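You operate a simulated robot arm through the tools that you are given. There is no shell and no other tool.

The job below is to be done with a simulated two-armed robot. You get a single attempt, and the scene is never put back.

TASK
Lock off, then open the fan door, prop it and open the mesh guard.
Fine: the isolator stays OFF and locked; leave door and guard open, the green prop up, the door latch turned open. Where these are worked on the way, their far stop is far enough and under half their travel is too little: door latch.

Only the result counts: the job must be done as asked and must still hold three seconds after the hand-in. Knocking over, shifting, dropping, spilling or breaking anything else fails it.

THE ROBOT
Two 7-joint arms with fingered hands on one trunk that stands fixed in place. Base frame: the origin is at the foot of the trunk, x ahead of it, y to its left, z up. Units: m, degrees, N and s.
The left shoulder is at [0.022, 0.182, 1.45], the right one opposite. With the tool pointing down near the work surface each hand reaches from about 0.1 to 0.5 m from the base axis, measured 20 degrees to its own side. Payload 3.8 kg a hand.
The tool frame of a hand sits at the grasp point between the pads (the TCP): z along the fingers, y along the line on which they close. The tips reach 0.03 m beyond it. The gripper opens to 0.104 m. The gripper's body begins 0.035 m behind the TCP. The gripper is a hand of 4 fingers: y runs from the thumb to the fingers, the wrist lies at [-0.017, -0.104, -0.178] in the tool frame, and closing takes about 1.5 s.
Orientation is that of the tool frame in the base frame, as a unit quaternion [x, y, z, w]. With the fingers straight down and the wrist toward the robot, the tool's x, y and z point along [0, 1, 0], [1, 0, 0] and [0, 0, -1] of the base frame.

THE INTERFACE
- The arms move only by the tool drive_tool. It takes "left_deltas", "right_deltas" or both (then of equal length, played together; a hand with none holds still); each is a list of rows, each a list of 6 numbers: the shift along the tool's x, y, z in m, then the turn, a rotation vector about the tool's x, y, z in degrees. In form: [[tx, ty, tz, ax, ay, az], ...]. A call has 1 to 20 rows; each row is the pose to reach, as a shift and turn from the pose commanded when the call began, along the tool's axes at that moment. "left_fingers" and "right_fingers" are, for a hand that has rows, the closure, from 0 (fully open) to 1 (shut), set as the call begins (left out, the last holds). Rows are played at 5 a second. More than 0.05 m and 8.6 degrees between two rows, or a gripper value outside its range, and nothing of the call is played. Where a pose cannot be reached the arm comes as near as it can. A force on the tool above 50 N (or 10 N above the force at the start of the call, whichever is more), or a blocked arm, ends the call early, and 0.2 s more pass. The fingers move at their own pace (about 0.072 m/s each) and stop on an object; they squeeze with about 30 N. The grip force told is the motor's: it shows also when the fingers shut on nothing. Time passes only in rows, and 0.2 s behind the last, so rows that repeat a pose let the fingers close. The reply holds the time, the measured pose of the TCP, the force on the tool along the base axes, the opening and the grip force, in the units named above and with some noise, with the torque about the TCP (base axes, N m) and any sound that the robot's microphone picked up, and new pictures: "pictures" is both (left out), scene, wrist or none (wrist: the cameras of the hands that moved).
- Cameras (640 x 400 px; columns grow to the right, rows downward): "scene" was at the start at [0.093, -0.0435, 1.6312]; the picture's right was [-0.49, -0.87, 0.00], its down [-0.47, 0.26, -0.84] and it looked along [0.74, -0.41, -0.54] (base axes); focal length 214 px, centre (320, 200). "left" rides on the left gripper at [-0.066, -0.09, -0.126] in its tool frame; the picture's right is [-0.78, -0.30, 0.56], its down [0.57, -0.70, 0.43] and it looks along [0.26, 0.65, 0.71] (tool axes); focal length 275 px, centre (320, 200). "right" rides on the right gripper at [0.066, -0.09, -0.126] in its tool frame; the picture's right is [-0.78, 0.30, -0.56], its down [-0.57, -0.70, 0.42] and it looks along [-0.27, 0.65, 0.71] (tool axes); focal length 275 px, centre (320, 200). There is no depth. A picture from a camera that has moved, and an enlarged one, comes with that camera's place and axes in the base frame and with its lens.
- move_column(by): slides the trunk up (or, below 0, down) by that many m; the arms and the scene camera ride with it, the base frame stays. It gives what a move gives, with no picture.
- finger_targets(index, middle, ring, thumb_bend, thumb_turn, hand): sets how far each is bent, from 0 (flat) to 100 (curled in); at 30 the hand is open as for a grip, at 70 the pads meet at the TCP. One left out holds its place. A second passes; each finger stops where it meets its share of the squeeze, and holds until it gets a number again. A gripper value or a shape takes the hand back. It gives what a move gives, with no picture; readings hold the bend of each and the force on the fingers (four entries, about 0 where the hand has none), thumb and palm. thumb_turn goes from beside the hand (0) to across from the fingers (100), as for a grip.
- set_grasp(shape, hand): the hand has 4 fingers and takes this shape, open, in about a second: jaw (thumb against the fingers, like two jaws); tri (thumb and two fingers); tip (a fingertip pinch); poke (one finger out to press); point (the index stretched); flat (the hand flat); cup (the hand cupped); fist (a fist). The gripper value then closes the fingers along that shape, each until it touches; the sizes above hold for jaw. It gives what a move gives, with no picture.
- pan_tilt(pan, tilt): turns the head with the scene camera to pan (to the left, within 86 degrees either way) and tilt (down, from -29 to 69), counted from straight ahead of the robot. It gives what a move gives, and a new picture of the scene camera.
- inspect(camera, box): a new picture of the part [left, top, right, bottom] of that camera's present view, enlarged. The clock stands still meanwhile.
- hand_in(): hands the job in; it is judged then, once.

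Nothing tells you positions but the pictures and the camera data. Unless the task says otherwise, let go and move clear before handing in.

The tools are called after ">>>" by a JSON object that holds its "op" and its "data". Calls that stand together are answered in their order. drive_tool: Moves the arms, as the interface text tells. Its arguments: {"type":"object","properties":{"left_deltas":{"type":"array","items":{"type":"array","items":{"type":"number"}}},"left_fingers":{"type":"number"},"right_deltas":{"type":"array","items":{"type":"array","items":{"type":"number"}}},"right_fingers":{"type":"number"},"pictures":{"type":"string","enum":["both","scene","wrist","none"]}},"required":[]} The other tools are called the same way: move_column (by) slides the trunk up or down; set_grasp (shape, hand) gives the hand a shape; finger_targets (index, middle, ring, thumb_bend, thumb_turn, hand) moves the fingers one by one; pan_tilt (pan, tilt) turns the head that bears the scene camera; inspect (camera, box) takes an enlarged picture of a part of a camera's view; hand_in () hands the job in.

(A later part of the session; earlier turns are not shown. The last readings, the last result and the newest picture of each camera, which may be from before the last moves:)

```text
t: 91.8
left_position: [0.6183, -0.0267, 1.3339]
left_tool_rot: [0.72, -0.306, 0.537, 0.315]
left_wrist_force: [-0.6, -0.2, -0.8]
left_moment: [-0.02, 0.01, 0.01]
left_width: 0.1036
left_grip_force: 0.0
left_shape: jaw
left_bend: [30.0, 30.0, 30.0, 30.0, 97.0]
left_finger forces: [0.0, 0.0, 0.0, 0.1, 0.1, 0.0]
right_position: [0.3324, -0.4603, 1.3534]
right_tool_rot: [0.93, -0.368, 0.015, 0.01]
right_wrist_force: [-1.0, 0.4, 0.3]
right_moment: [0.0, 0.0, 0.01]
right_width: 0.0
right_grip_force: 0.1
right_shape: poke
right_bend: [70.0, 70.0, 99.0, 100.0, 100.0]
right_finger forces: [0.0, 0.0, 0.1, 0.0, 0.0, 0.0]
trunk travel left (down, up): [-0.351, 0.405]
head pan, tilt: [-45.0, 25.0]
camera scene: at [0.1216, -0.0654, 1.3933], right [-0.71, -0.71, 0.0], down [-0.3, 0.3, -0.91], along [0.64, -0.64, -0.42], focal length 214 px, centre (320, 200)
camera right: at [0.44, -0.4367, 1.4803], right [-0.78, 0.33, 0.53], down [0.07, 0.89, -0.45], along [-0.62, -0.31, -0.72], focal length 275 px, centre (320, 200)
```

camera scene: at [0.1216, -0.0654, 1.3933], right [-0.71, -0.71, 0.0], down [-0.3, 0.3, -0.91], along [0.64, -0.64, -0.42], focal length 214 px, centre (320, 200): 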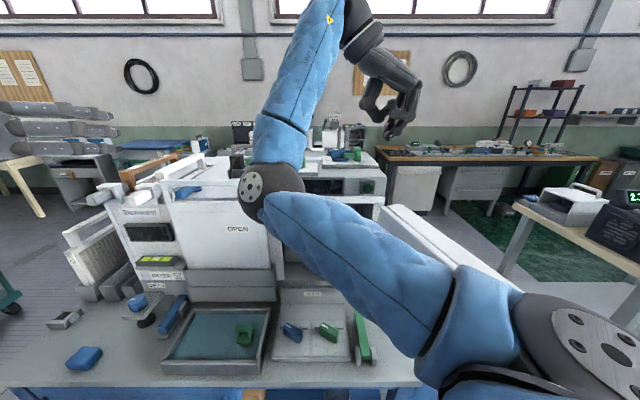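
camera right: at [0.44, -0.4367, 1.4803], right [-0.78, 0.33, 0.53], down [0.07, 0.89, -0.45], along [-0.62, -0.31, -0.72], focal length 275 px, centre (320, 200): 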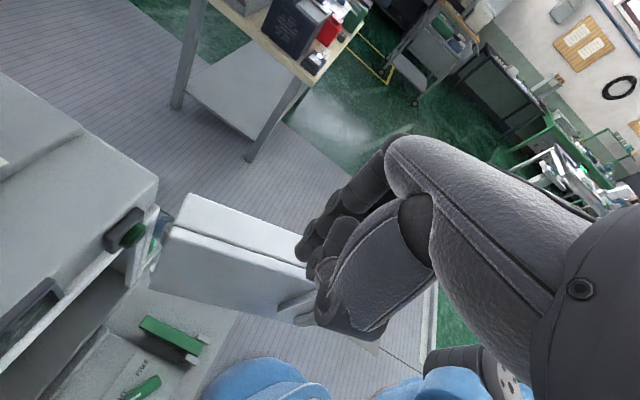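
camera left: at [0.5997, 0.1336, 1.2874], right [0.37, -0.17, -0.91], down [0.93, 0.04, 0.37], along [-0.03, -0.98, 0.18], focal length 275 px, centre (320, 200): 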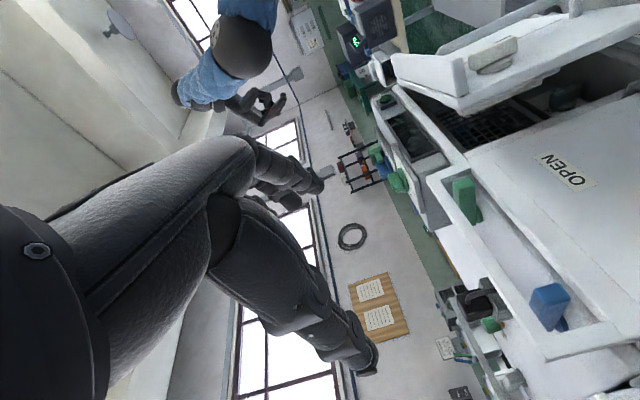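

>>> {"op": "inspect", "data": {"camera": "right", "box": [90, 280, 270, 400]}}

>>> {"op": "set_grasp", "data": {"shape": "jaw", "hand": "right"}}

```text
3.33 times, centred on (180, 340) of right
camera zoom: at [0.44, -0.4367, 1.4803], right [-0.78, 0.33, 0.53], down [0.07, 0.89, -0.45], along [-0.62, -0.31, -0.72], focal length 918 px, centre (787, -267)
```

zoom: 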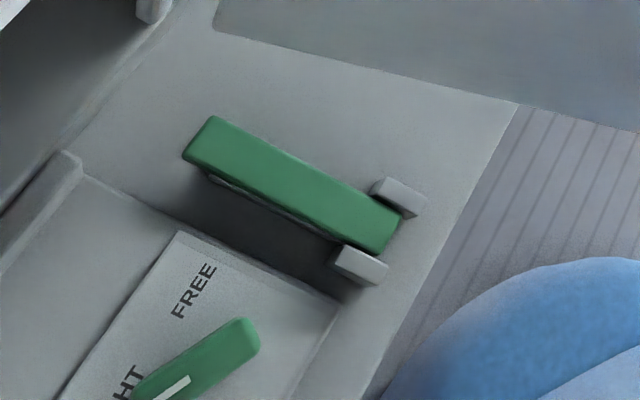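

```text
t: 92.7
left_position: [0.6177, -0.027, 1.3342]
left_tool_rot: [0.72, -0.306, 0.538, 0.314]
left_wrist_force: [-0.1, 0.8, -0.8]
left_moment: [-0.01, 0.01, 0.0]
left_width: 0.1037
left_grip_force: 0.2
left_shape: jaw
left_bend: [30.0, 30.0, 30.0, 30.0, 97.0]
left_finger forces: [0.0, 0.0, 0.0, 0.1, 0.0, 0.0]
right_position: [0.3319, -0.4601, 1.3527]
right_tool_rot: [0.93, -0.368, 0.014, 0.009]
right_wrist_force: [0.2, -0.5, 1.0]
right_moment: [-0.01, 0.0, 0.02]
right_width: 0.1039
right_grip_force: 0.0
right_shape: jaw
right_bend: [30.0, 30.0, 30.0, 30.0, 97.0]
right_finger forces: [0.0, 0.1, 0.1, 0.0, 0.0, 0.0]
trunk travel left (down, up): [-0.351, 0.405]
head pan, tilt: [-45.0, 25.0]
```

The hand turns freely into the pinch orientation, and the bar is clearly raised above the bench. I'll half-close the right hand and lower it towards the far part of the bar.

>>> {"op": "drive_tool", "data": {"right_deltas": [[0.004, 0, 0.045, 0, -0.5, 0.5], [0.008, 0, 0.09, 0, -1, 1], [0.012, 0, 0.135, 0, -2, 2], [0.016, 0, 0.18, 0, -2, 2], [0.02, 0, 0.225, 0, -2, 2], [0.024, 0, 0.27, 0, -2, 2], [0.026, 0, 0.315, 0, -2, 2], [0.026, 0, 0.36, 0, -2, 2], [0.026, 0, 0.4, 0, -2, 2], [0.026, 0, 0.4, 0, -2, 2]], "right_fingers": 0.57}}

>>> {"op": "inspect", "data": {"camera": "scene", "box": [260, 220, 460, 380]}}

```text
t: 94.9
left_position: [0.6186, -0.0254, 1.3337]
left_tool_rot: [0.72, -0.306, 0.537, 0.315]
left_wrist_force: [0.3, -0.3, -0.5]
left_moment: [0.0, 0.02, 0.01]
left_width: 0.104
left_grip_force: 0.0
left_shape: jaw
left_bend: [30.0, 30.0, 30.0, 30.0, 97.0]
left_finger forces: [0.1, 0.0, 0.0, 0.1, 0.1, 0.0]
right_position: [0.36, -0.4874, 0.9557]
right_tool_rot: [0.924, -0.384, -0.002, 0.003]
right_wrist_force: [4.3, 11.2, 3.7]
right_moment: [-0.28, 0.22, -0.37]
right_width: 0.043
right_grip_force: 0.1
right_shape: jaw
right_bend: [74.0, 52.0, 44.0, 71.0, 100.0]
right_finger forces: [0.0, 11.9, 0.0, 0.0, 0.0, 0.1]
trunk travel left (down, up): [-0.351, 0.405]
head pan, tilt: [-45.0, 25.0]
camera scene: at [0.1221, -0.0634, 1.3934], right [-0.71, -0.71, 0.0], down [-0.3, 0.3, -0.91], along [0.64, -0.64, -0.42], focal length 214 px, centre (320, 200)
camera right: at [0.4724, -0.4698, 1.0808], right [-0.75, 0.34, 0.56], down [0.09, 0.9, -0.43], along [-0.65, -0.27, -0.71], focal length 275 px, centre (320, 200)
```

scene: 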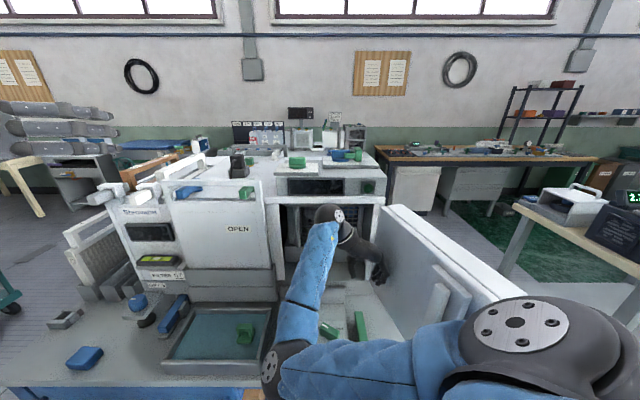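
right: 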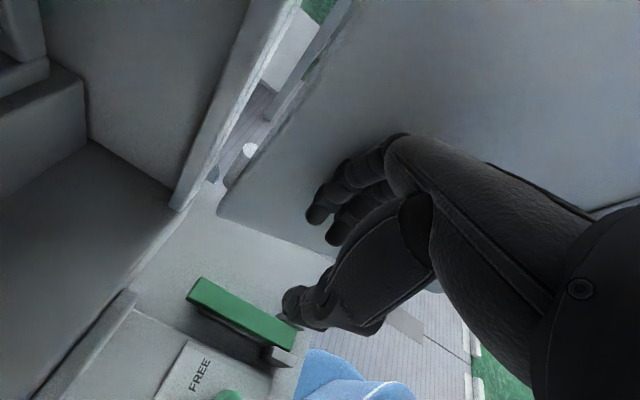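

```text
2.50 times, centred on (360, 300) of scene
camera zoom: at [0.1221, -0.0634, 1.3934], right [-0.71, -0.71, 0.0], down [-0.3, 0.3, -0.91], along [0.64, -0.64, -0.42], focal length 536 px, centre (220, -50)
```

zoom: 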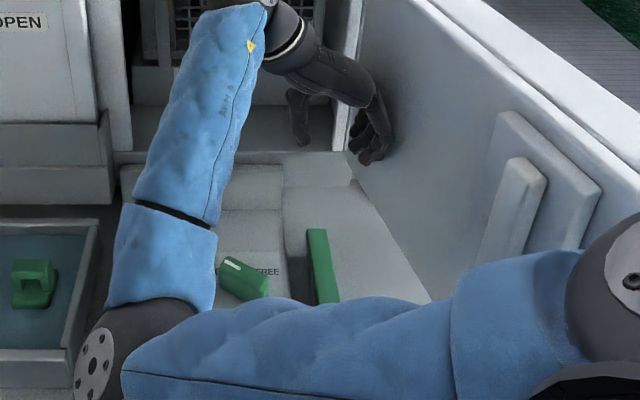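

>>> {"op": "drive_tool", "data": {"right_deltas": [[-0.02, 0, 0, 0, 0, 0], [-0.038, 0, 0, 0, 0, 0], [-0.038, 0, 0.04, 0, 0, 0], [-0.038, 0, 0.08, 0, 0, 0], [-0.038, 0, 0.11, 0, 0, 0], [-0.038, 0, 0.11, 0, 0, 0]]}}

>>> {"op": "inspect", "data": {"camera": "scene", "box": [300, 230, 420, 350]}}

>>> {"op": "inspect", "data": {"camera": "right", "box": [130, 180, 450, 400]}}

```text
t: 96.5
left_position: [0.6183, -0.0262, 1.3344]
left_tool_rot: [0.72, -0.306, 0.538, 0.314]
left_wrist_force: [0.7, -0.4, -0.2]
left_moment: [-0.03, 0.04, 0.03]
left_width: 0.1038
left_grip_force: 0.0
left_shape: jaw
left_bend: [30.0, 30.0, 30.0, 30.0, 97.0]
left_finger forces: [0.1, 0.1, 0.1, 0.0, 0.0, 0.0]
right_position: [0.3559, -0.4791, 0.8747]
right_tool_rot: [0.917, -0.397, 0.042, 0.0]
right_wrist_force: [-0.6, 0.1, -0.1]
right_moment: [0.04, -0.02, -0.05]
right_width: 0.045
right_grip_force: 0.0
right_shape: jaw
right_bend: [74.0, 48.0, 44.0, 71.0, 100.0]
right_finger forces: [0.0, 0.0, 0.0, 0.1, 0.0, 0.0]
trunk travel left (down, up): [-0.351, 0.405]
head pan, tilt: [-45.0, 25.0]
stopped in row 6 (right hand): the arm was blocked; the commanded pose is now the measured one
camera scene: at [0.1218, -0.0656, 1.3933], right [-0.71, -0.71, 0.0], down [-0.3, 0.3, -0.91], along [0.64, -0.64, -0.42], focal length 214 px, centre (320, 200)
camera right: at [0.4579, -0.4629, 1.0071], right [-0.79, 0.38, 0.49], down [0.15, 0.88, -0.44], along [-0.6, -0.28, -0.75], focal length 275 px, centre (320, 200)
```

scene: 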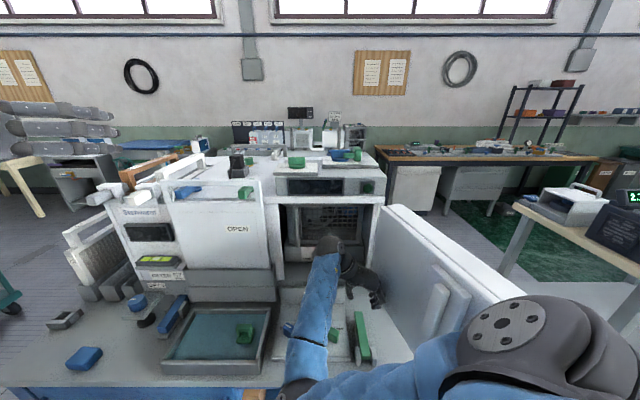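
right: 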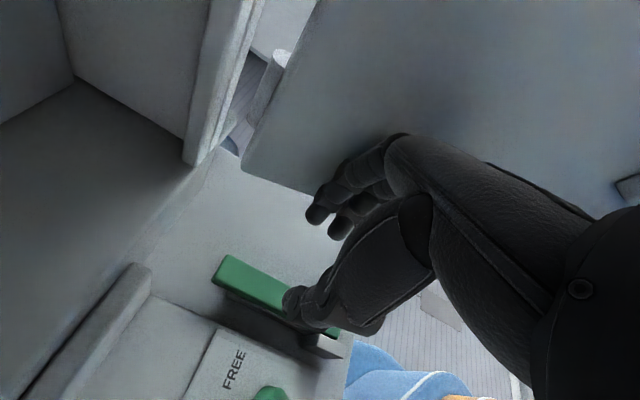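

```text
3.33 times, centred on (360, 290) of scene
camera zoom: at [0.1218, -0.0656, 1.3933], right [-0.71, -0.71, 0.0], down [-0.3, 0.3, -0.91], along [0.64, -0.64, -0.42], focal length 715 px, centre (187, -100)
```

zoom: 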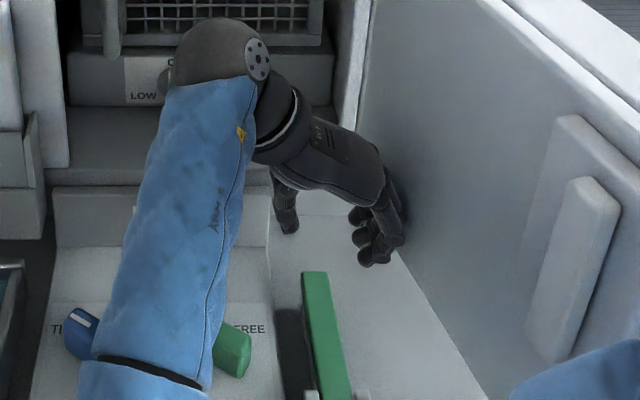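

```text
1.82 times, centred on (290, 290) of right
camera zoom: at [0.4579, -0.4629, 1.0071], right [-0.79, 0.38, 0.49], down [0.15, 0.88, -0.44], along [-0.6, -0.28, -0.75], focal length 500 px, centre (374, 36)
```

zoom: 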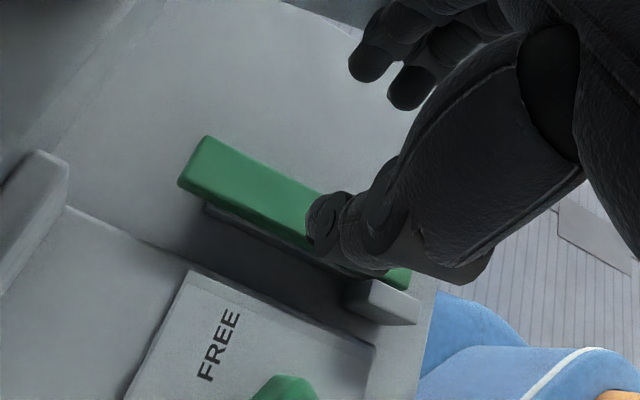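

>>> {"op": "pan_tilt", "data": {"pan": -40, "tilt": 50}}

```text
t: 97.3
left_position: [0.6184, -0.0266, 1.3337]
left_tool_rot: [0.72, -0.306, 0.538, 0.314]
left_wrist_force: [0.2, 0.4, 0.2]
left_moment: [0.02, -0.01, 0.01]
left_width: 0.104
left_grip_force: 0.1
left_shape: jaw
left_bend: [30.0, 30.0, 30.0, 30.0, 97.0]
left_finger forces: [0.0, 0.0, 0.0, 0.0, 0.0, 0.0]
right_position: [0.3565, -0.4797, 0.8744]
right_tool_rot: [0.917, -0.397, 0.042, 0.0]
right_wrist_force: [0.2, -0.2, 0.8]
right_moment: [-0.02, 0.05, 0.0]
right_width: 0.045
right_grip_force: 0.1
right_shape: jaw
right_bend: [74.0, 48.0, 44.0, 71.0, 100.0]
right_finger forces: [0.1, 0.0, 0.0, 0.1, 0.0, 0.1]
trunk travel left (down, up): [-0.351, 0.405]
head pan, tilt: [-40.0, 50.0]
camera scene: at [0.1155, -0.0497, 1.3559], right [-0.64, -0.77, 0.0], down [-0.59, 0.49, -0.64], along [0.49, -0.41, -0.77], focal length 214 px, centre (320, 200)
```

scene: 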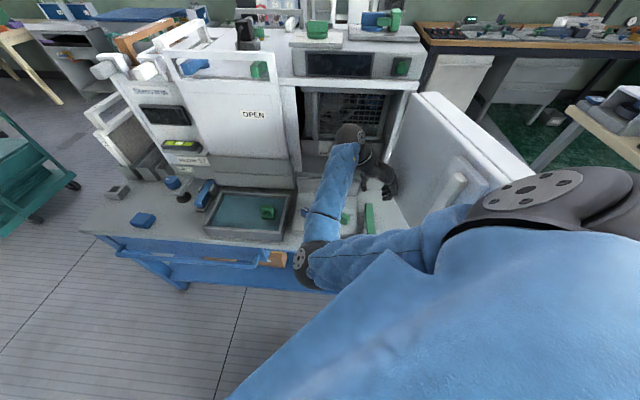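

The right upper arm seems to press on the robot's own torso when the hand comes any nearer, so I'll pinch the bar at f≈0.595 instead. First I'll reset the finger closure here.

>>> {"op": "drive_tool", "data": {"right_deltas": [[0, 0, 0, 0, 0, 0], [0, 0, 0, 0, 0, 0], [0, 0, 0, 0, 0, 0], [0, 0, 0, 0, 0, 0]], "right_fingers": 0.6}}

>>> {"op": "inspect", "data": {"camera": "scene", "box": [320, 100, 440, 260]}}

>>> {"op": "inspect", "data": {"camera": "right", "box": [130, 180, 450, 400]}}

```text
t: 98.3
left_position: [0.6172, -0.0256, 1.3341]
left_tool_rot: [0.72, -0.305, 0.539, 0.314]
left_wrist_force: [0.1, 0.4, 0.1]
left_moment: [0.01, -0.02, -0.01]
left_width: 0.1039
left_grip_force: 0.1
left_shape: jaw
left_bend: [30.0, 30.0, 30.0, 30.0, 97.0]
left_finger forces: [0.0, 0.0, 0.0, 0.0, 0.1, 0.1]
right_position: [0.3558, -0.48, 0.874]
right_tool_rot: [0.917, -0.397, 0.041, 0.001]
right_wrist_force: [0.1, 0.5, -0.5]
right_moment: [-0.01, 0.0, -0.02]
right_width: 0.0421
right_grip_force: 0.1
right_shape: jaw
right_bend: [74.0, 49.0, 46.0, 72.0, 100.0]
right_finger forces: [0.1, 0.0, 0.1, 0.0, 0.1, 0.0]
trunk travel left (down, up): [-0.351, 0.405]
head pan, tilt: [-40.0, 50.0]
camera scene: at [0.1155, -0.0496, 1.3558], right [-0.64, -0.77, 0.0], down [-0.59, 0.49, -0.64], along [0.49, -0.41, -0.77], focal length 214 px, centre (320, 200)
camera right: at [0.4575, -0.4626, 1.0064], right [-0.79, 0.38, 0.49], down [0.15, 0.88, -0.44], along [-0.6, -0.28, -0.75], focal length 275 px, centre (320, 200)
```

scene: 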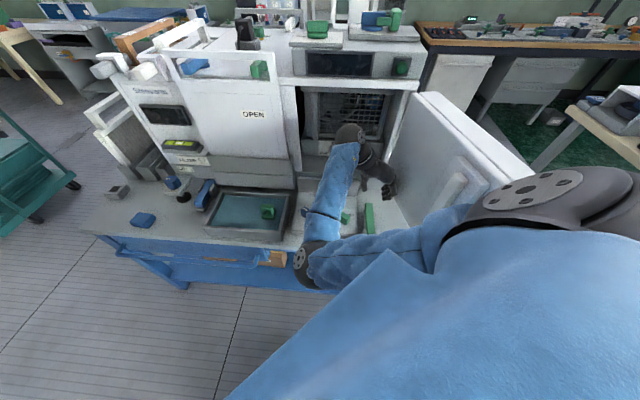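
right: 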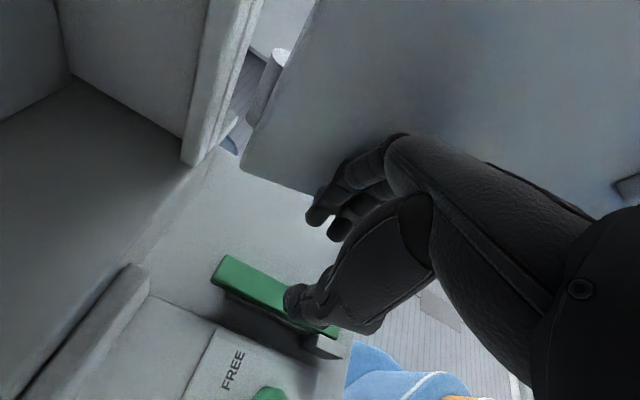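

```text
2.50 times, centred on (380, 180) of scene
camera zoom: at [0.1155, -0.0496, 1.3558], right [-0.64, -0.77, 0.0], down [-0.59, 0.49, -0.64], along [0.49, -0.41, -0.77], focal length 536 px, centre (170, 250)
```

zoom: 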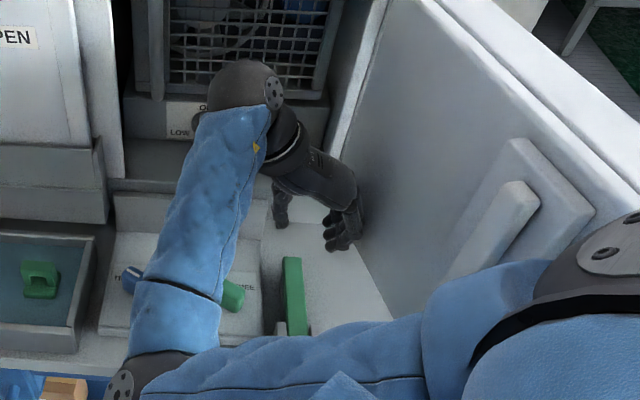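

```text
1.82 times, centred on (290, 290) of right
camera zoom: at [0.4575, -0.4626, 1.0064], right [-0.79, 0.38, 0.49], down [0.15, 0.88, -0.44], along [-0.6, -0.28, -0.75], focal length 500 px, centre (374, 36)
```

zoom: 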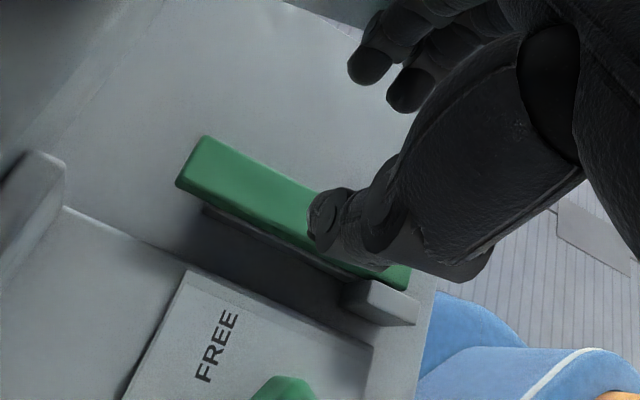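

>>> {"op": "finger_targets", "data": {"hand": "right", "index": 48, "middle": 48, "ring": 48, "thumb_bend": 52, "thumb_turn": 100}}

>>> {"op": "inspect", "data": {"camera": "right", "box": [130, 180, 450, 400]}}

```text
t: 99.3
left_position: [0.6188, -0.0267, 1.3341]
left_tool_rot: [0.719, -0.305, 0.539, 0.314]
left_wrist_force: [0.4, -0.5, 0.0]
left_moment: [-0.02, 0.0, 0.0]
left_width: 0.1036
left_grip_force: 0.1
left_shape: jaw
left_bend: [30.0, 30.0, 30.0, 30.0, 97.0]
left_finger forces: [0.0, 0.0, 0.0, 0.1, 0.0, 0.0]
right_position: [0.3552, -0.4789, 0.8738]
right_tool_rot: [0.917, -0.397, 0.041, 0.001]
right_wrist_force: [0.5, 0.0, -0.6]
right_moment: [-0.01, 0.01, 0.03]
right_width: 0.0532
right_grip_force: 0.1
right_shape: fingers
right_bend: [48.0, 48.0, 48.0, 52.0, 100.0]
right_finger forces: [0.0, 0.0, 0.0, 0.1, 0.0, 0.0]
trunk travel left (down, up): [-0.351, 0.405]
head pan, tilt: [-40.0, 50.0]
```

```text
1.82 times, centred on (290, 290) of right
camera zoom: at [0.4574, -0.4627, 1.0062], right [-0.79, 0.38, 0.49], down [0.15, 0.88, -0.45], along [-0.6, -0.28, -0.75], focal length 500 px, centre (374, 36)
```

zoom: 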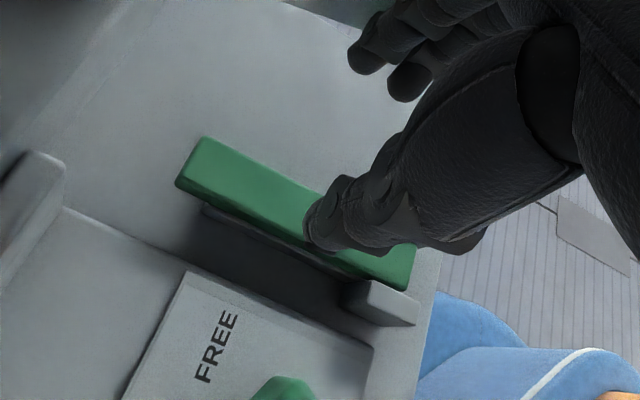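

>>> {"op": "drive_tool", "data": {"right_deltas": [[0.0, 0.002, 0.03, 0, 0, 0], [0.0, 0.004, 0.06, 0, 0, 0], [0.0, 0.005, 0.09, 0, 0, 0], [0.0, 0.005, 0.105, 0, 0, 0], [0.0, 0.005, 0.105, 0, 0, 0]]}}

>>> {"op": "inspect", "data": {"camera": "right", "box": [130, 180, 450, 400]}}

>>> {"op": "inspect", "data": {"camera": "scene", "box": [320, 140, 420, 250]}}

```text
t: 100.5
left_position: [0.6185, -0.0269, 1.3345]
left_tool_rot: [0.72, -0.306, 0.537, 0.315]
left_wrist_force: [-0.2, 1.0, -0.4]
left_moment: [-0.01, 0.0, -0.03]
left_width: 0.1039
left_grip_force: 0.1
left_shape: jaw
left_bend: [30.0, 30.0, 30.0, 30.0, 97.0]
left_finger forces: [0.0, 0.0, 0.0, 0.0, 0.0, 0.0]
right_position: [0.3684, -0.4917, 0.7776]
right_tool_rot: [0.915, -0.4, 0.052, 0.0]
right_wrist_force: [-0.6, -0.3, -0.1]
right_moment: [0.01, 0.01, -0.03]
right_width: 0.0532
right_grip_force: 0.2
right_shape: fingers
right_bend: [48.0, 48.0, 48.0, 52.0, 100.0]
right_finger forces: [0.1, 0.1, 0.0, 0.1, 0.0, 0.0]
trunk travel left (down, up): [-0.351, 0.405]
head pan, tilt: [-40.0, 50.0]
camera scene: at [0.1154, -0.0497, 1.3559], right [-0.64, -0.77, 0.0], down [-0.59, 0.49, -0.64], along [0.49, -0.41, -0.77], focal length 214 px, centre (320, 200)
camera right: at [0.4666, -0.4743, 0.9126], right [-0.79, 0.39, 0.47], down [0.17, 0.88, -0.45], along [-0.58, -0.28, -0.76], focal length 275 px, centre (320, 200)
```

scene: 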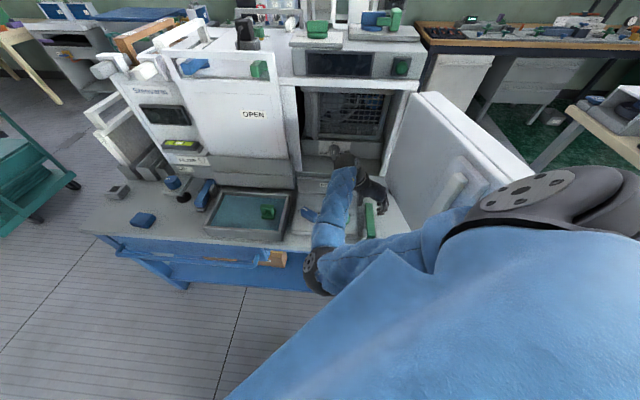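
right: 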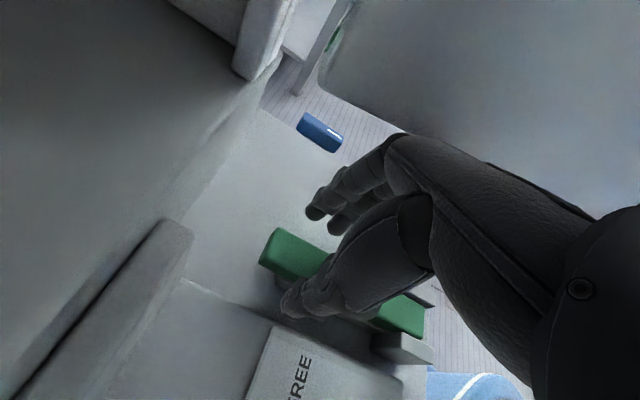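

```text
1.82 times, centred on (290, 290) of right
camera zoom: at [0.4666, -0.4743, 0.9126], right [-0.79, 0.39, 0.47], down [0.17, 0.88, -0.45], along [-0.58, -0.28, -0.76], focal length 500 px, centre (374, 36)
```

zoom: 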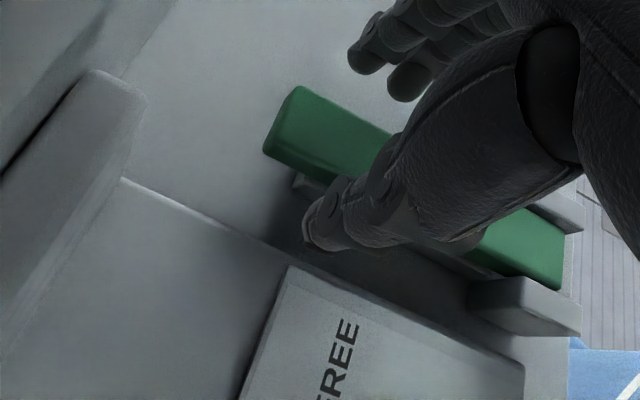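

```text
3.64 times, centred on (370, 195) of scene
camera zoom: at [0.1154, -0.0497, 1.3559], right [-0.64, -0.77, 0.0], down [-0.59, 0.49, -0.64], along [0.49, -0.41, -0.77], focal length 780 px, centre (138, 218)
```

zoom: 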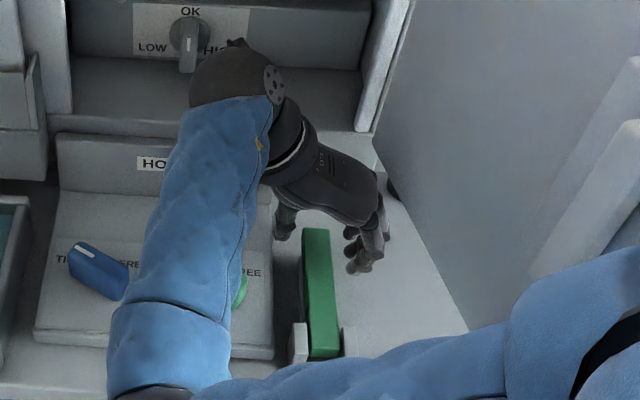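

>>> {"op": "drive_tool", "data": {"right_deltas": [[-0.004, 0.003, 0.014, 0, 0, 0], [-0.008, 0.003, 0.028, 0, 0, 0], [-0.008, 0.003, 0.028, 0, 0, 0]]}}

>>> {"op": "inspect", "data": {"camera": "right", "box": [130, 180, 450, 400]}}

>>> {"op": "inspect", "data": {"camera": "scene", "box": [320, 140, 420, 250]}}

```text
t: 101.3
left_position: [0.6177, -0.0258, 1.3333]
left_tool_rot: [0.72, -0.307, 0.538, 0.315]
left_wrist_force: [0.3, -0.7, 0.3]
left_moment: [-0.01, 0.02, 0.03]
left_width: 0.1039
left_grip_force: 0.1
left_shape: jaw
left_bend: [30.0, 30.0, 30.0, 30.0, 97.0]
left_finger forces: [0.0, 0.1, 0.1, 0.0, 0.0, 0.0]
right_position: [0.365, -0.4941, 0.7526]
right_tool_rot: [0.914, -0.402, 0.058, 0.002]
right_wrist_force: [0.1, -0.1, -0.1]
right_moment: [-0.02, -0.02, 0.0]
right_width: 0.0533
right_grip_force: 0.0
right_shape: fingers
right_bend: [48.0, 48.0, 48.0, 52.0, 100.0]
right_finger forces: [0.0, 0.1, 0.1, 0.0, 0.0, 0.1]
trunk travel left (down, up): [-0.351, 0.405]
head pan, tilt: [-40.0, 50.0]
camera scene: at [0.1154, -0.0496, 1.3559], right [-0.64, -0.77, 0.0], down [-0.59, 0.49, -0.64], along [0.49, -0.41, -0.77], focal length 214 px, centre (320, 200)
camera right: at [0.4628, -0.4763, 0.8889], right [-0.8, 0.4, 0.46], down [0.18, 0.87, -0.45], along [-0.58, -0.28, -0.77], focal length 275 px, centre (320, 200)
```

scene: 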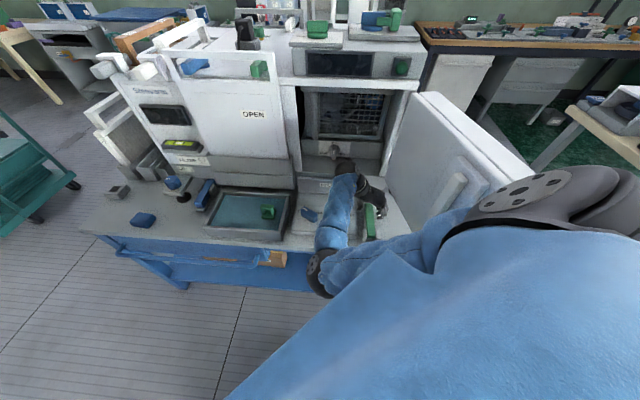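
right: 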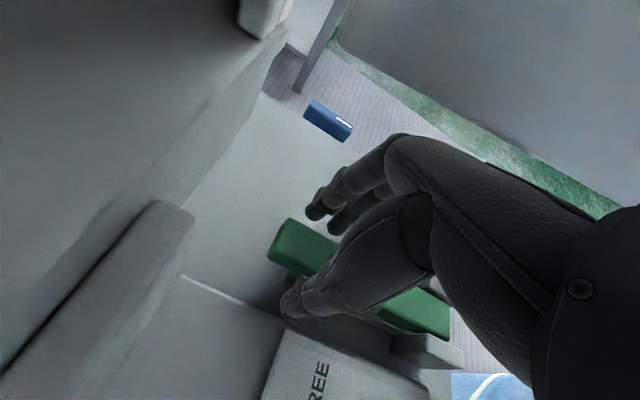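

```text
1.82 times, centred on (290, 290) of right
camera zoom: at [0.4628, -0.4763, 0.8889], right [-0.8, 0.4, 0.46], down [0.18, 0.87, -0.45], along [-0.58, -0.28, -0.77], focal length 500 px, centre (374, 36)
```

zoom: 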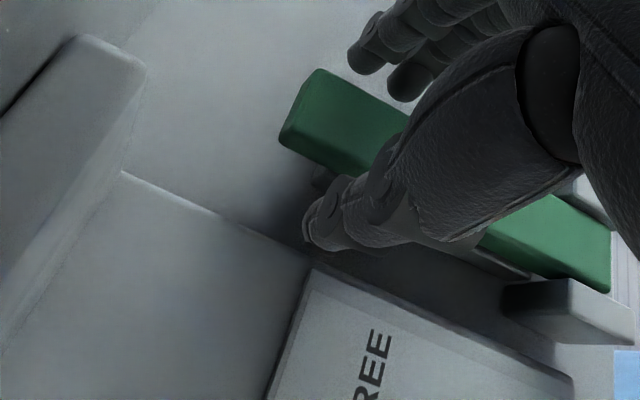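

```text
3.64 times, centred on (370, 195) of scene
camera zoom: at [0.1154, -0.0496, 1.3559], right [-0.64, -0.77, 0.0], down [-0.59, 0.49, -0.64], along [0.49, -0.41, -0.77], focal length 780 px, centre (138, 218)
```

zoom: 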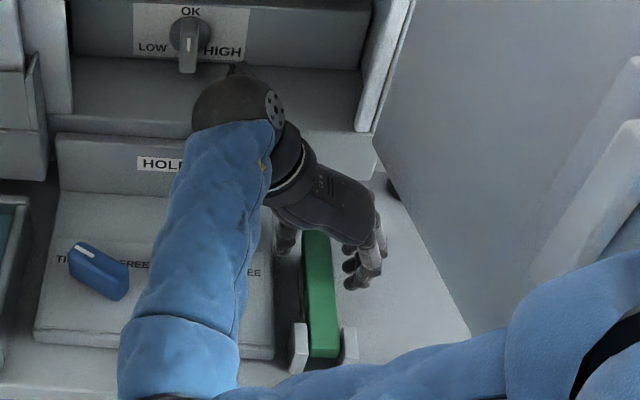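

Thumb and fingers straddle the bar at its height. I'll close the right hand on it.

>>> {"op": "drive_tool", "data": {"right_deltas": [[0, 0, 0, 0, 0, 0], [0, 0, 0, 0, 0, 0], [0, 0, 0, 0, 0, 0], [0, 0, 0, 0, 0, 0], [0, 0, 0, 0, 0, 0], [0, 0, 0, 0, 0, 0]], "right_fingers": 1.0, "pictures": "wrist"}}

>>> {"op": "inspect", "data": {"camera": "right", "box": [130, 180, 450, 400]}}

>>> {"op": "inspect", "data": {"camera": "scene", "box": [320, 140, 420, 250]}}

```text
t: 102.8
left_position: [0.6185, -0.0253, 1.3345]
left_tool_rot: [0.72, -0.306, 0.538, 0.314]
left_wrist_force: [1.3, -0.6, -0.2]
left_moment: [-0.03, -0.02, 0.01]
left_width: 0.104
left_grip_force: 0.1
left_shape: jaw
left_bend: [30.0, 30.0, 30.0, 30.0, 97.0]
left_finger forces: [0.0, 0.0, 0.1, 0.0, 0.0, 0.0]
right_position: [0.3646, -0.4964, 0.7527]
right_tool_rot: [0.914, -0.401, 0.057, 0.005]
right_wrist_force: [5.0, 5.6, -0.5]
right_moment: [0.07, -0.15, 0.11]
right_width: 0.0226
right_grip_force: 30.0
right_shape: jaw
right_bend: [73.0, 57.0, 54.0, 74.0, 100.0]
right_finger forces: [14.2, 6.7, 3.4, 0.0, 31.2, 0.1]
trunk travel left (down, up): [-0.351, 0.405]
head pan, tilt: [-40.0, 50.0]
camera right: at [0.4617, -0.4767, 0.8874], right [-0.79, 0.4, 0.46], down [0.17, 0.87, -0.46], along [-0.58, -0.29, -0.76], focal length 275 px, centre (320, 200)
```

right: 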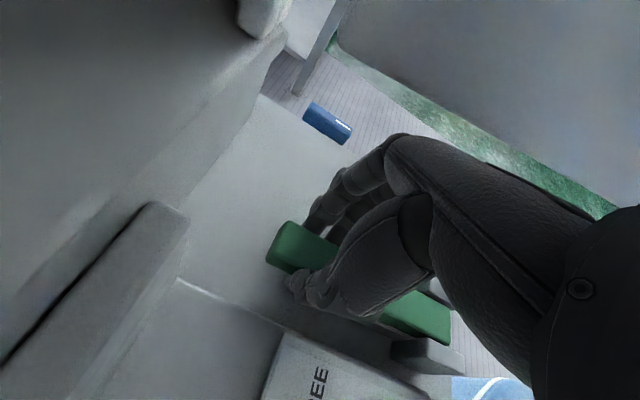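

```text
1.82 times, centred on (290, 290) of right
camera zoom: at [0.4617, -0.4767, 0.8874], right [-0.79, 0.4, 0.46], down [0.17, 0.87, -0.46], along [-0.58, -0.29, -0.76], focal length 500 px, centre (374, 36)
```

zoom: 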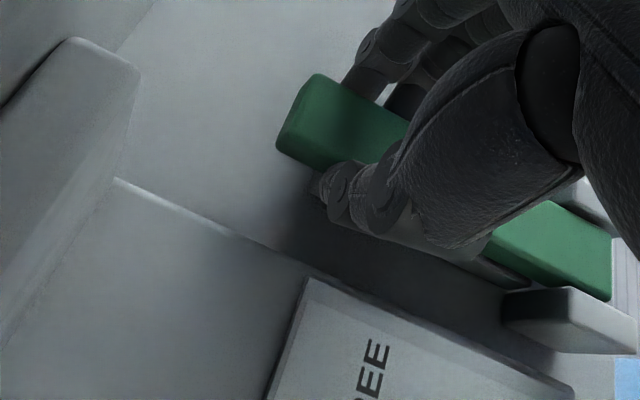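

```text
3.64 times, centred on (370, 195) of scene
camera zoom: at [0.116, -0.0491, 1.3558], right [-0.64, -0.77, 0.0], down [-0.59, 0.49, -0.64], along [0.49, -0.41, -0.77], focal length 780 px, centre (138, 218)
```

zoom: 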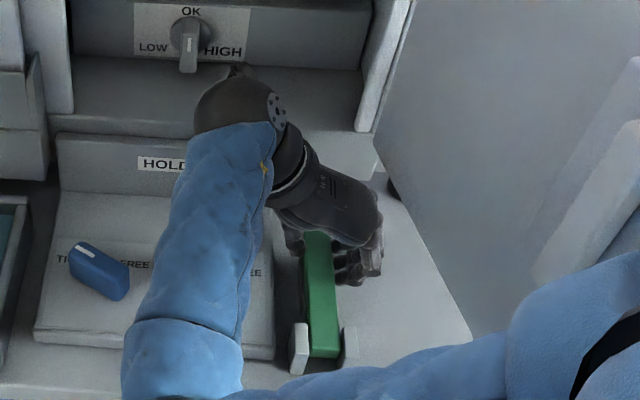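

The bar is held. I'll lift it a short way along its arc and check how it moves.

>>> {"op": "drive_tool", "data": {"right_deltas": [[0.0006, -0.0005, -0.0146, 0, 0, 0], [-0.001, -0.0009, -0.0291, 0, 0, 0], [-0.0049, -0.0012, -0.0451, 0, 0, 0], [-0.0049, -0.0012, -0.0451, 0, 0, 0]]}}

>>> {"op": "inspect", "data": {"camera": "scene", "box": [320, 140, 420, 250]}}

```text
t: 103.6
left_position: [0.6186, -0.0226, 1.3335]
left_tool_rot: [0.719, -0.306, 0.538, 0.316]
left_wrist_force: [-0.6, 0.5, -0.6]
left_moment: [0.03, 0.02, -0.01]
left_width: 0.1038
left_grip_force: 0.1
left_shape: jaw
left_bend: [30.0, 30.0, 30.0, 30.0, 97.0]
left_finger forces: [0.0, 0.1, 0.0, 0.0, 0.0, 0.0]
right_position: [0.3563, -0.4996, 0.7955]
right_tool_rot: [0.913, -0.403, 0.055, 0.007]
right_wrist_force: [12.3, 37.9, -15.3]
right_moment: [-0.17, 0.22, -0.39]
right_width: 0.0184
right_grip_force: 29.7
right_shape: jaw
right_bend: [74.0, 74.0, 72.0, 71.0, 100.0]
right_finger forces: [10.4, 23.0, 0.0, 0.1, 30.2, 0.0]
trunk travel left (down, up): [-0.351, 0.405]
head pan, tilt: [-40.0, 50.0]
stopped in row 4 (right hand): the force on the tool passed its limit at 54 N (the readings are from after the stop); the commanded pose is now the measured one
camera scene: at [0.1162, -0.0465, 1.3558], right [-0.64, -0.77, 0.0], down [-0.59, 0.49, -0.64], along [0.49, -0.41, -0.77], focal length 214 px, centre (320, 200)
camera right: at [0.4545, -0.4804, 0.9298], right [-0.79, 0.4, 0.46], down [0.17, 0.87, -0.46], along [-0.59, -0.29, -0.76], focal length 275 px, centre (320, 200)
```

scene: 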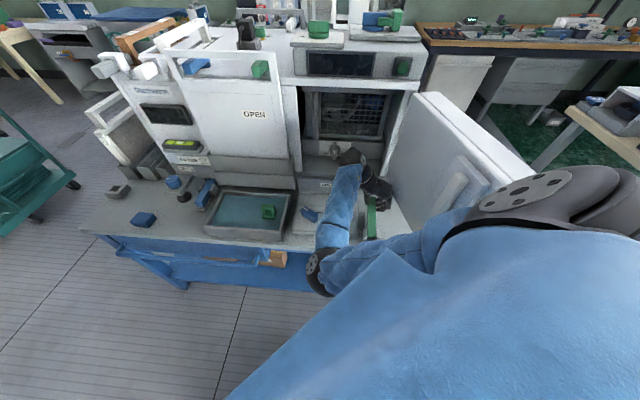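
right: 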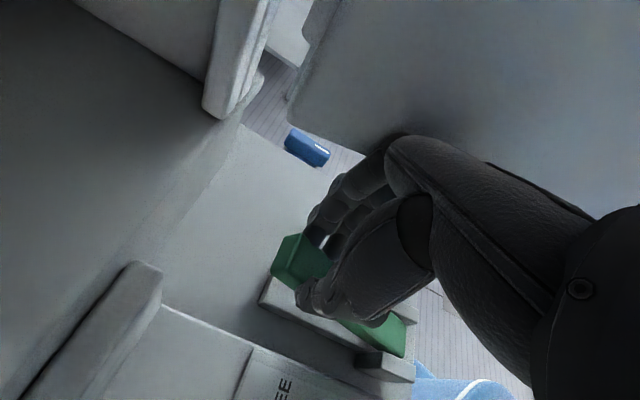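

```text
3.64 times, centred on (370, 195) of scene
camera zoom: at [0.1162, -0.0465, 1.3558], right [-0.64, -0.77, 0.0], down [-0.59, 0.49, -0.64], along [0.49, -0.41, -0.77], focal length 780 px, centre (138, 218)
```

zoom: 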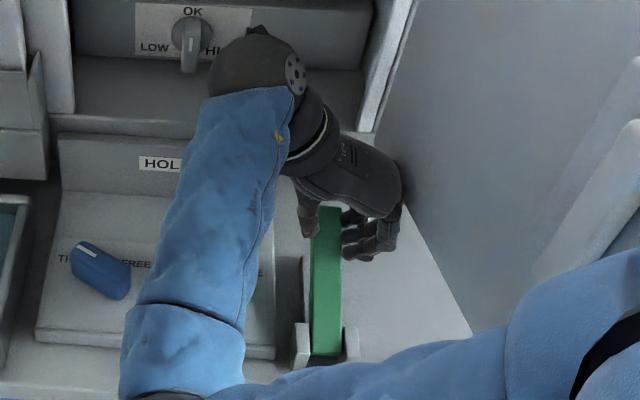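

>>> {"op": "drive_tool", "data": {"right_deltas": [[0, -0.004, 0, 0, 0, 0], [0, -0.008, 0, 0, 0, 0], [0, -0.008, 0, 0, 0, 0]], "pictures": "none"}}

>>> {"op": "finger_targets", "data": {"hand": "right", "index": 58, "middle": 58, "ring": 58, "thumb_bend": 58}}

>>> {"op": "inspect", "data": {"camera": "right", "box": [130, 180, 450, 400]}}

>>> {"op": "inspect", "data": {"camera": "scene", "box": [320, 140, 420, 250]}}

```text
t: 104.4
left_position: [0.6175, -0.024, 1.3324]
left_tool_rot: [0.719, -0.306, 0.537, 0.316]
left_wrist_force: [-1.0, 0.5, -0.7]
left_moment: [0.0, 0.03, -0.01]
left_width: 0.1038
left_grip_force: 0.1
left_shape: jaw
left_bend: [30.0, 30.0, 30.0, 30.0, 97.0]
left_finger forces: [0.1, 0.0, 0.0, 0.1, 0.1, 0.1]
right_position: [0.3566, -0.4999, 0.7958]
right_tool_rot: [0.912, -0.406, 0.056, 0.015]
right_wrist_force: [6.5, 32.7, -13.7]
right_moment: [0.26, -0.12, -0.18]
right_width: 0.0187
right_grip_force: 30.1
right_shape: jaw
right_bend: [74.0, 74.0, 72.0, 71.0, 100.0]
right_finger forces: [8.2, 9.6, 0.0, 0.0, 32.1, 0.0]
trunk travel left (down, up): [-0.351, 0.405]
head pan, tilt: [-40.0, 50.0]
```

```text
t: 105.4
left_position: [0.6179, -0.0246, 1.3324]
left_tool_rot: [0.72, -0.306, 0.538, 0.315]
left_wrist_force: [0.6, -0.1, 0.1]
left_moment: [0.0, 0.01, -0.01]
left_width: 0.104
left_grip_force: 0.1
left_shape: jaw
left_bend: [30.0, 30.0, 30.0, 30.0, 97.0]
left_finger forces: [0.1, 0.0, 0.0, 0.1, 0.1, 0.0]
right_position: [0.3576, -0.5003, 0.7978]
right_tool_rot: [0.911, -0.408, 0.058, 0.016]
right_wrist_force: [6.7, 25.6, -11.5]
right_moment: [-0.59, -0.25, -0.78]
right_width: 0.037
right_grip_force: 14.0
right_shape: fingers
right_bend: [58.0, 63.0, 57.0, 55.0, 100.0]
right_finger forces: [4.6, 21.6, 0.0, 0.1, 1.4, 0.0]
trunk travel left (down, up): [-0.351, 0.405]
head pan, tilt: [-40.0, 50.0]
```

```text
1.82 times, centred on (290, 290) of right
camera zoom: at [0.4566, -0.4805, 0.9314], right [-0.79, 0.42, 0.46], down [0.18, 0.86, -0.48], along [-0.59, -0.29, -0.75], focal length 500 px, centre (374, 36)
```

zoom: 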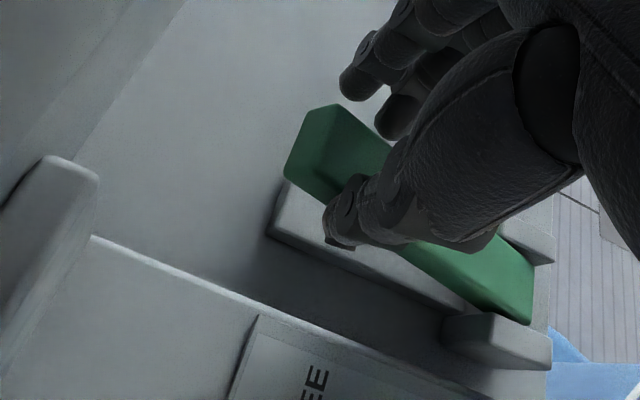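

```text
3.64 times, centred on (370, 195) of scene
camera zoom: at [0.1169, -0.0476, 1.3558], right [-0.64, -0.77, 0.0], down [-0.59, 0.49, -0.64], along [0.49, -0.41, -0.77], focal length 780 px, centre (138, 218)
```

zoom: 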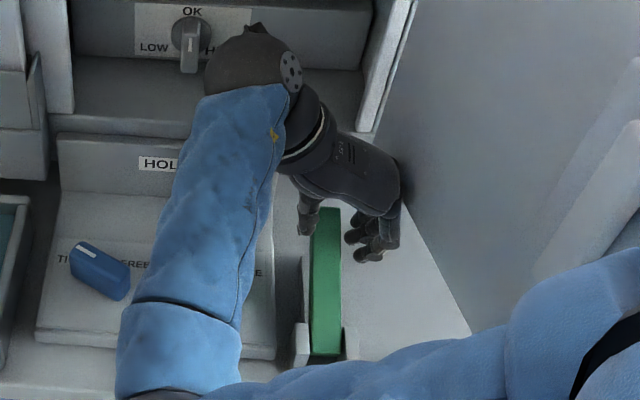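

>>> {"op": "finger_targets", "data": {"hand": "right", "index": 50, "middle": 50, "ring": 50, "thumb_bend": 48}}

>>> {"op": "drive_tool", "data": {"right_deltas": [[0.0, -0.006, -0.01, 0, 0, 0], [0.005, -0.008, -0.045, 0, 0, 0], [0.01, -0.008, -0.09, 0, 0, 0], [0.01, -0.008, -0.13, 0, 0, 0]]}}

>>> {"op": "inspect", "data": {"camera": "scene", "box": [320, 140, 420, 250]}}

```text
t: 106.4
left_position: [0.6193, -0.0245, 1.3341]
left_tool_rot: [0.72, -0.305, 0.538, 0.315]
left_wrist_force: [-0.4, 0.0, 1.0]
left_moment: [-0.04, -0.01, 0.03]
left_width: 0.1037
left_grip_force: 0.0
left_shape: jaw
left_bend: [30.0, 30.0, 30.0, 30.0, 97.0]
left_finger forces: [0.0, 0.0, 0.0, 0.0, 0.1, 0.1]
right_position: [0.3589, -0.4992, 0.7969]
right_tool_rot: [0.912, -0.406, 0.058, 0.013]
right_wrist_force: [8.8, 30.0, -16.5]
right_moment: [-0.65, -0.47, -0.97]
right_width: 0.0537
right_grip_force: 16.7
right_shape: fingers
right_bend: [52.0, 58.0, 50.0, 48.0, 100.0]
right_finger forces: [6.1, 27.3, 0.0, 0.0, 0.1, 0.0]
trunk travel left (down, up): [-0.351, 0.405]
head pan, tilt: [-40.0, 50.0]
```

```text
t: 107.4
left_position: [0.6188, -0.0256, 1.3348]
left_tool_rot: [0.72, -0.306, 0.538, 0.315]
left_wrist_force: [0.8, 0.9, -0.7]
left_moment: [-0.02, 0.02, -0.02]
left_width: 0.1036
left_grip_force: 0.1
left_shape: jaw
left_bend: [30.0, 30.0, 30.0, 30.0, 97.0]
left_finger forces: [0.1, 0.1, 0.1, 0.1, 0.0, 0.1]
right_position: [0.36, -0.4913, 0.925]
right_tool_rot: [0.914, -0.403, 0.054, 0.013]
right_wrist_force: [8.0, 8.5, -2.7]
right_moment: [-0.05, -0.07, -0.27]
right_width: 0.056
right_grip_force: 5.4
right_shape: fingers
right_bend: [50.0, 56.0, 50.0, 48.0, 100.0]
right_finger forces: [0.0, 11.8, 0.0, 0.0, 0.1, 0.0]
trunk travel left (down, up): [-0.351, 0.405]
head pan, tilt: [-40.0, 50.0]
camera scene: at [0.1162, -0.0487, 1.3559], right [-0.64, -0.77, 0.0], down [-0.59, 0.49, -0.64], along [0.49, -0.41, -0.77], focal length 214 px, centre (320, 200)
camera right: at [0.4588, -0.47, 1.0585], right [-0.79, 0.41, 0.46], down [0.17, 0.87, -0.47], along [-0.59, -0.29, -0.75], focal length 275 px, centre (320, 200)
```

scene: 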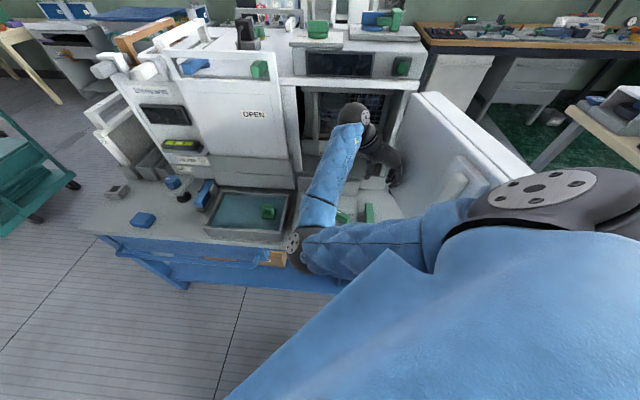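
right: 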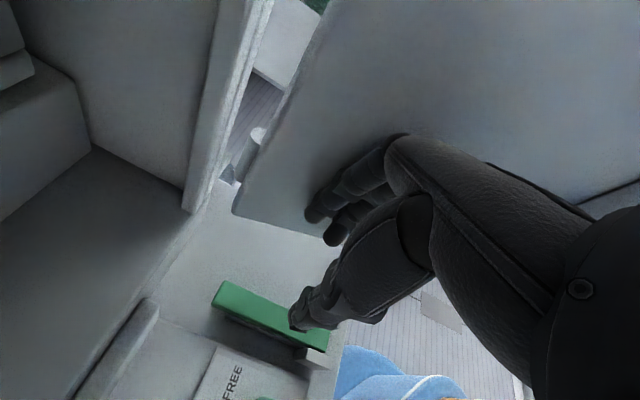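

```text
3.64 times, centred on (370, 195) of scene
camera zoom: at [0.1162, -0.0487, 1.3559], right [-0.64, -0.77, 0.0], down [-0.59, 0.49, -0.64], along [0.49, -0.41, -0.77], focal length 780 px, centre (138, 218)
```

zoom: 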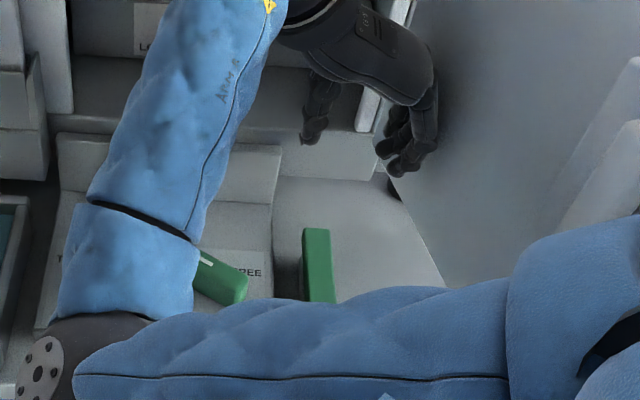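

The prop falls back unless it is fully raised. A higher trunk gives the elbow room, and gripping closer to the pivot shortens the motion. I'll raise the trunk by 0.15 and approach again.

>>> {"op": "move_column", "data": {"by": 0.15}}

>>> {"op": "drive_tool", "data": {"right_deltas": [[-0.01, -0.004, 0.03, 0, -2, 0], [-0.02, -0.006, 0.07, 0, -4, 0], [-0.032, -0.006, 0.11, 0, -5.5, 0], [-0.032, -0.006, 0.15, 0, -5.5, 0], [-0.032, -0.006, 0.19, 0, -5.5, 0], [-0.032, -0.006, 0.19, 0, -5.5, 0]]}}

>>> {"op": "inspect", "data": {"camera": "scene", "box": [300, 120, 440, 260]}}

```text
t: 109.1
left_position: [0.6184, -0.0239, 1.484]
left_tool_rot: [0.721, -0.305, 0.537, 0.314]
left_wrist_force: [0.6, 0.1, 0.2]
left_moment: [0.02, 0.02, 0.01]
left_width: 0.1038
left_grip_force: 0.2
left_shape: jaw
left_bend: [30.0, 30.0, 30.0, 30.0, 97.0]
left_finger forces: [0.0, 0.0, 0.2, 0.1, 0.1, 0.0]
right_position: [0.3597, -0.4895, 1.0755]
right_tool_rot: [0.913, -0.404, 0.055, 0.014]
right_wrist_force: [4.5, 8.3, 0.8]
right_moment: [-0.09, 0.06, -0.26]
right_width: 0.0561
right_grip_force: 4.9
right_shape: fingers
right_bend: [50.0, 55.0, 50.0, 48.0, 100.0]
right_finger forces: [0.1, 9.4, 0.0, 0.0, 0.0, 0.0]
trunk travel left (down, up): [-0.501, 0.255]
head pan, tilt: [-40.0, 50.0]
```

```text
t: 110.5
left_position: [0.6177, -0.027, 1.4844]
left_tool_rot: [0.719, -0.306, 0.538, 0.315]
left_wrist_force: [-0.4, 0.3, -0.2]
left_moment: [0.0, -0.02, -0.03]
left_width: 0.1037
left_grip_force: 0.1
left_shape: jaw
left_bend: [30.0, 30.0, 30.0, 30.0, 97.0]
left_finger forces: [0.0, 0.0, 0.0, 0.0, 0.0, 0.0]
right_position: [0.3617, -0.4719, 0.8822]
right_tool_rot: [0.915, -0.403, 0.01, -0.007]
right_wrist_force: [-0.3, -0.1, 0.0]
right_moment: [-0.06, -0.01, -0.01]
right_width: 0.0561
right_grip_force: 0.1
right_shape: fingers
right_bend: [50.0, 50.0, 50.0, 48.0, 100.0]
right_finger forces: [0.1, 0.0, 0.0, 0.0, 0.0, 0.1]
trunk travel left (down, up): [-0.501, 0.255]
head pan, tilt: [-40.0, 50.0]
camera scene: at [0.0824, -0.0493, 1.507], right [-0.64, -0.77, 0.0], down [-0.59, 0.49, -0.64], along [0.49, -0.41, -0.77], focal length 214 px, centre (320, 200)
camera right: at [0.4691, -0.4613, 1.0111], right [-0.76, 0.37, 0.54], down [0.14, 0.9, -0.42], along [-0.64, -0.24, -0.73], focal length 275 px, centre (320, 200)
```

scene: 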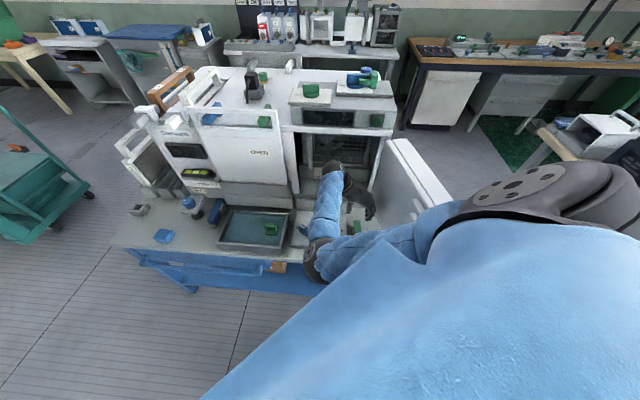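
right: 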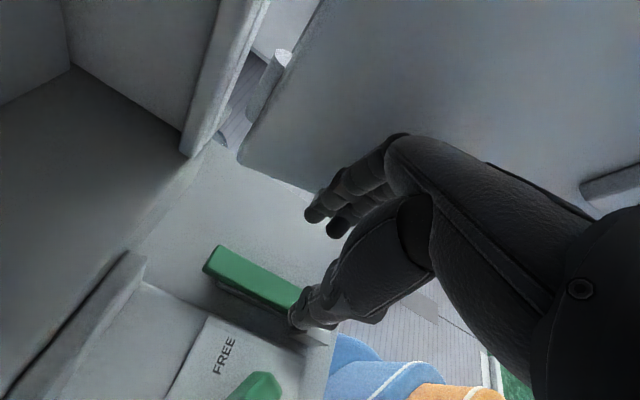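

```text
2.86 times, centred on (370, 190) of scene
camera zoom: at [0.0824, -0.0493, 1.507], right [-0.64, -0.77, 0.0], down [-0.59, 0.49, -0.64], along [0.49, -0.41, -0.77], focal length 613 px, centre (177, 229)
```

zoom: 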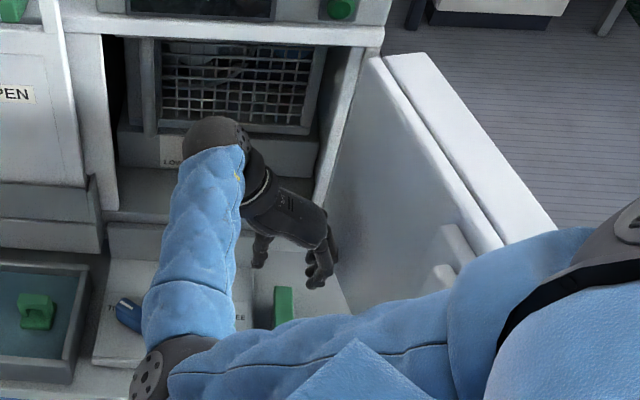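

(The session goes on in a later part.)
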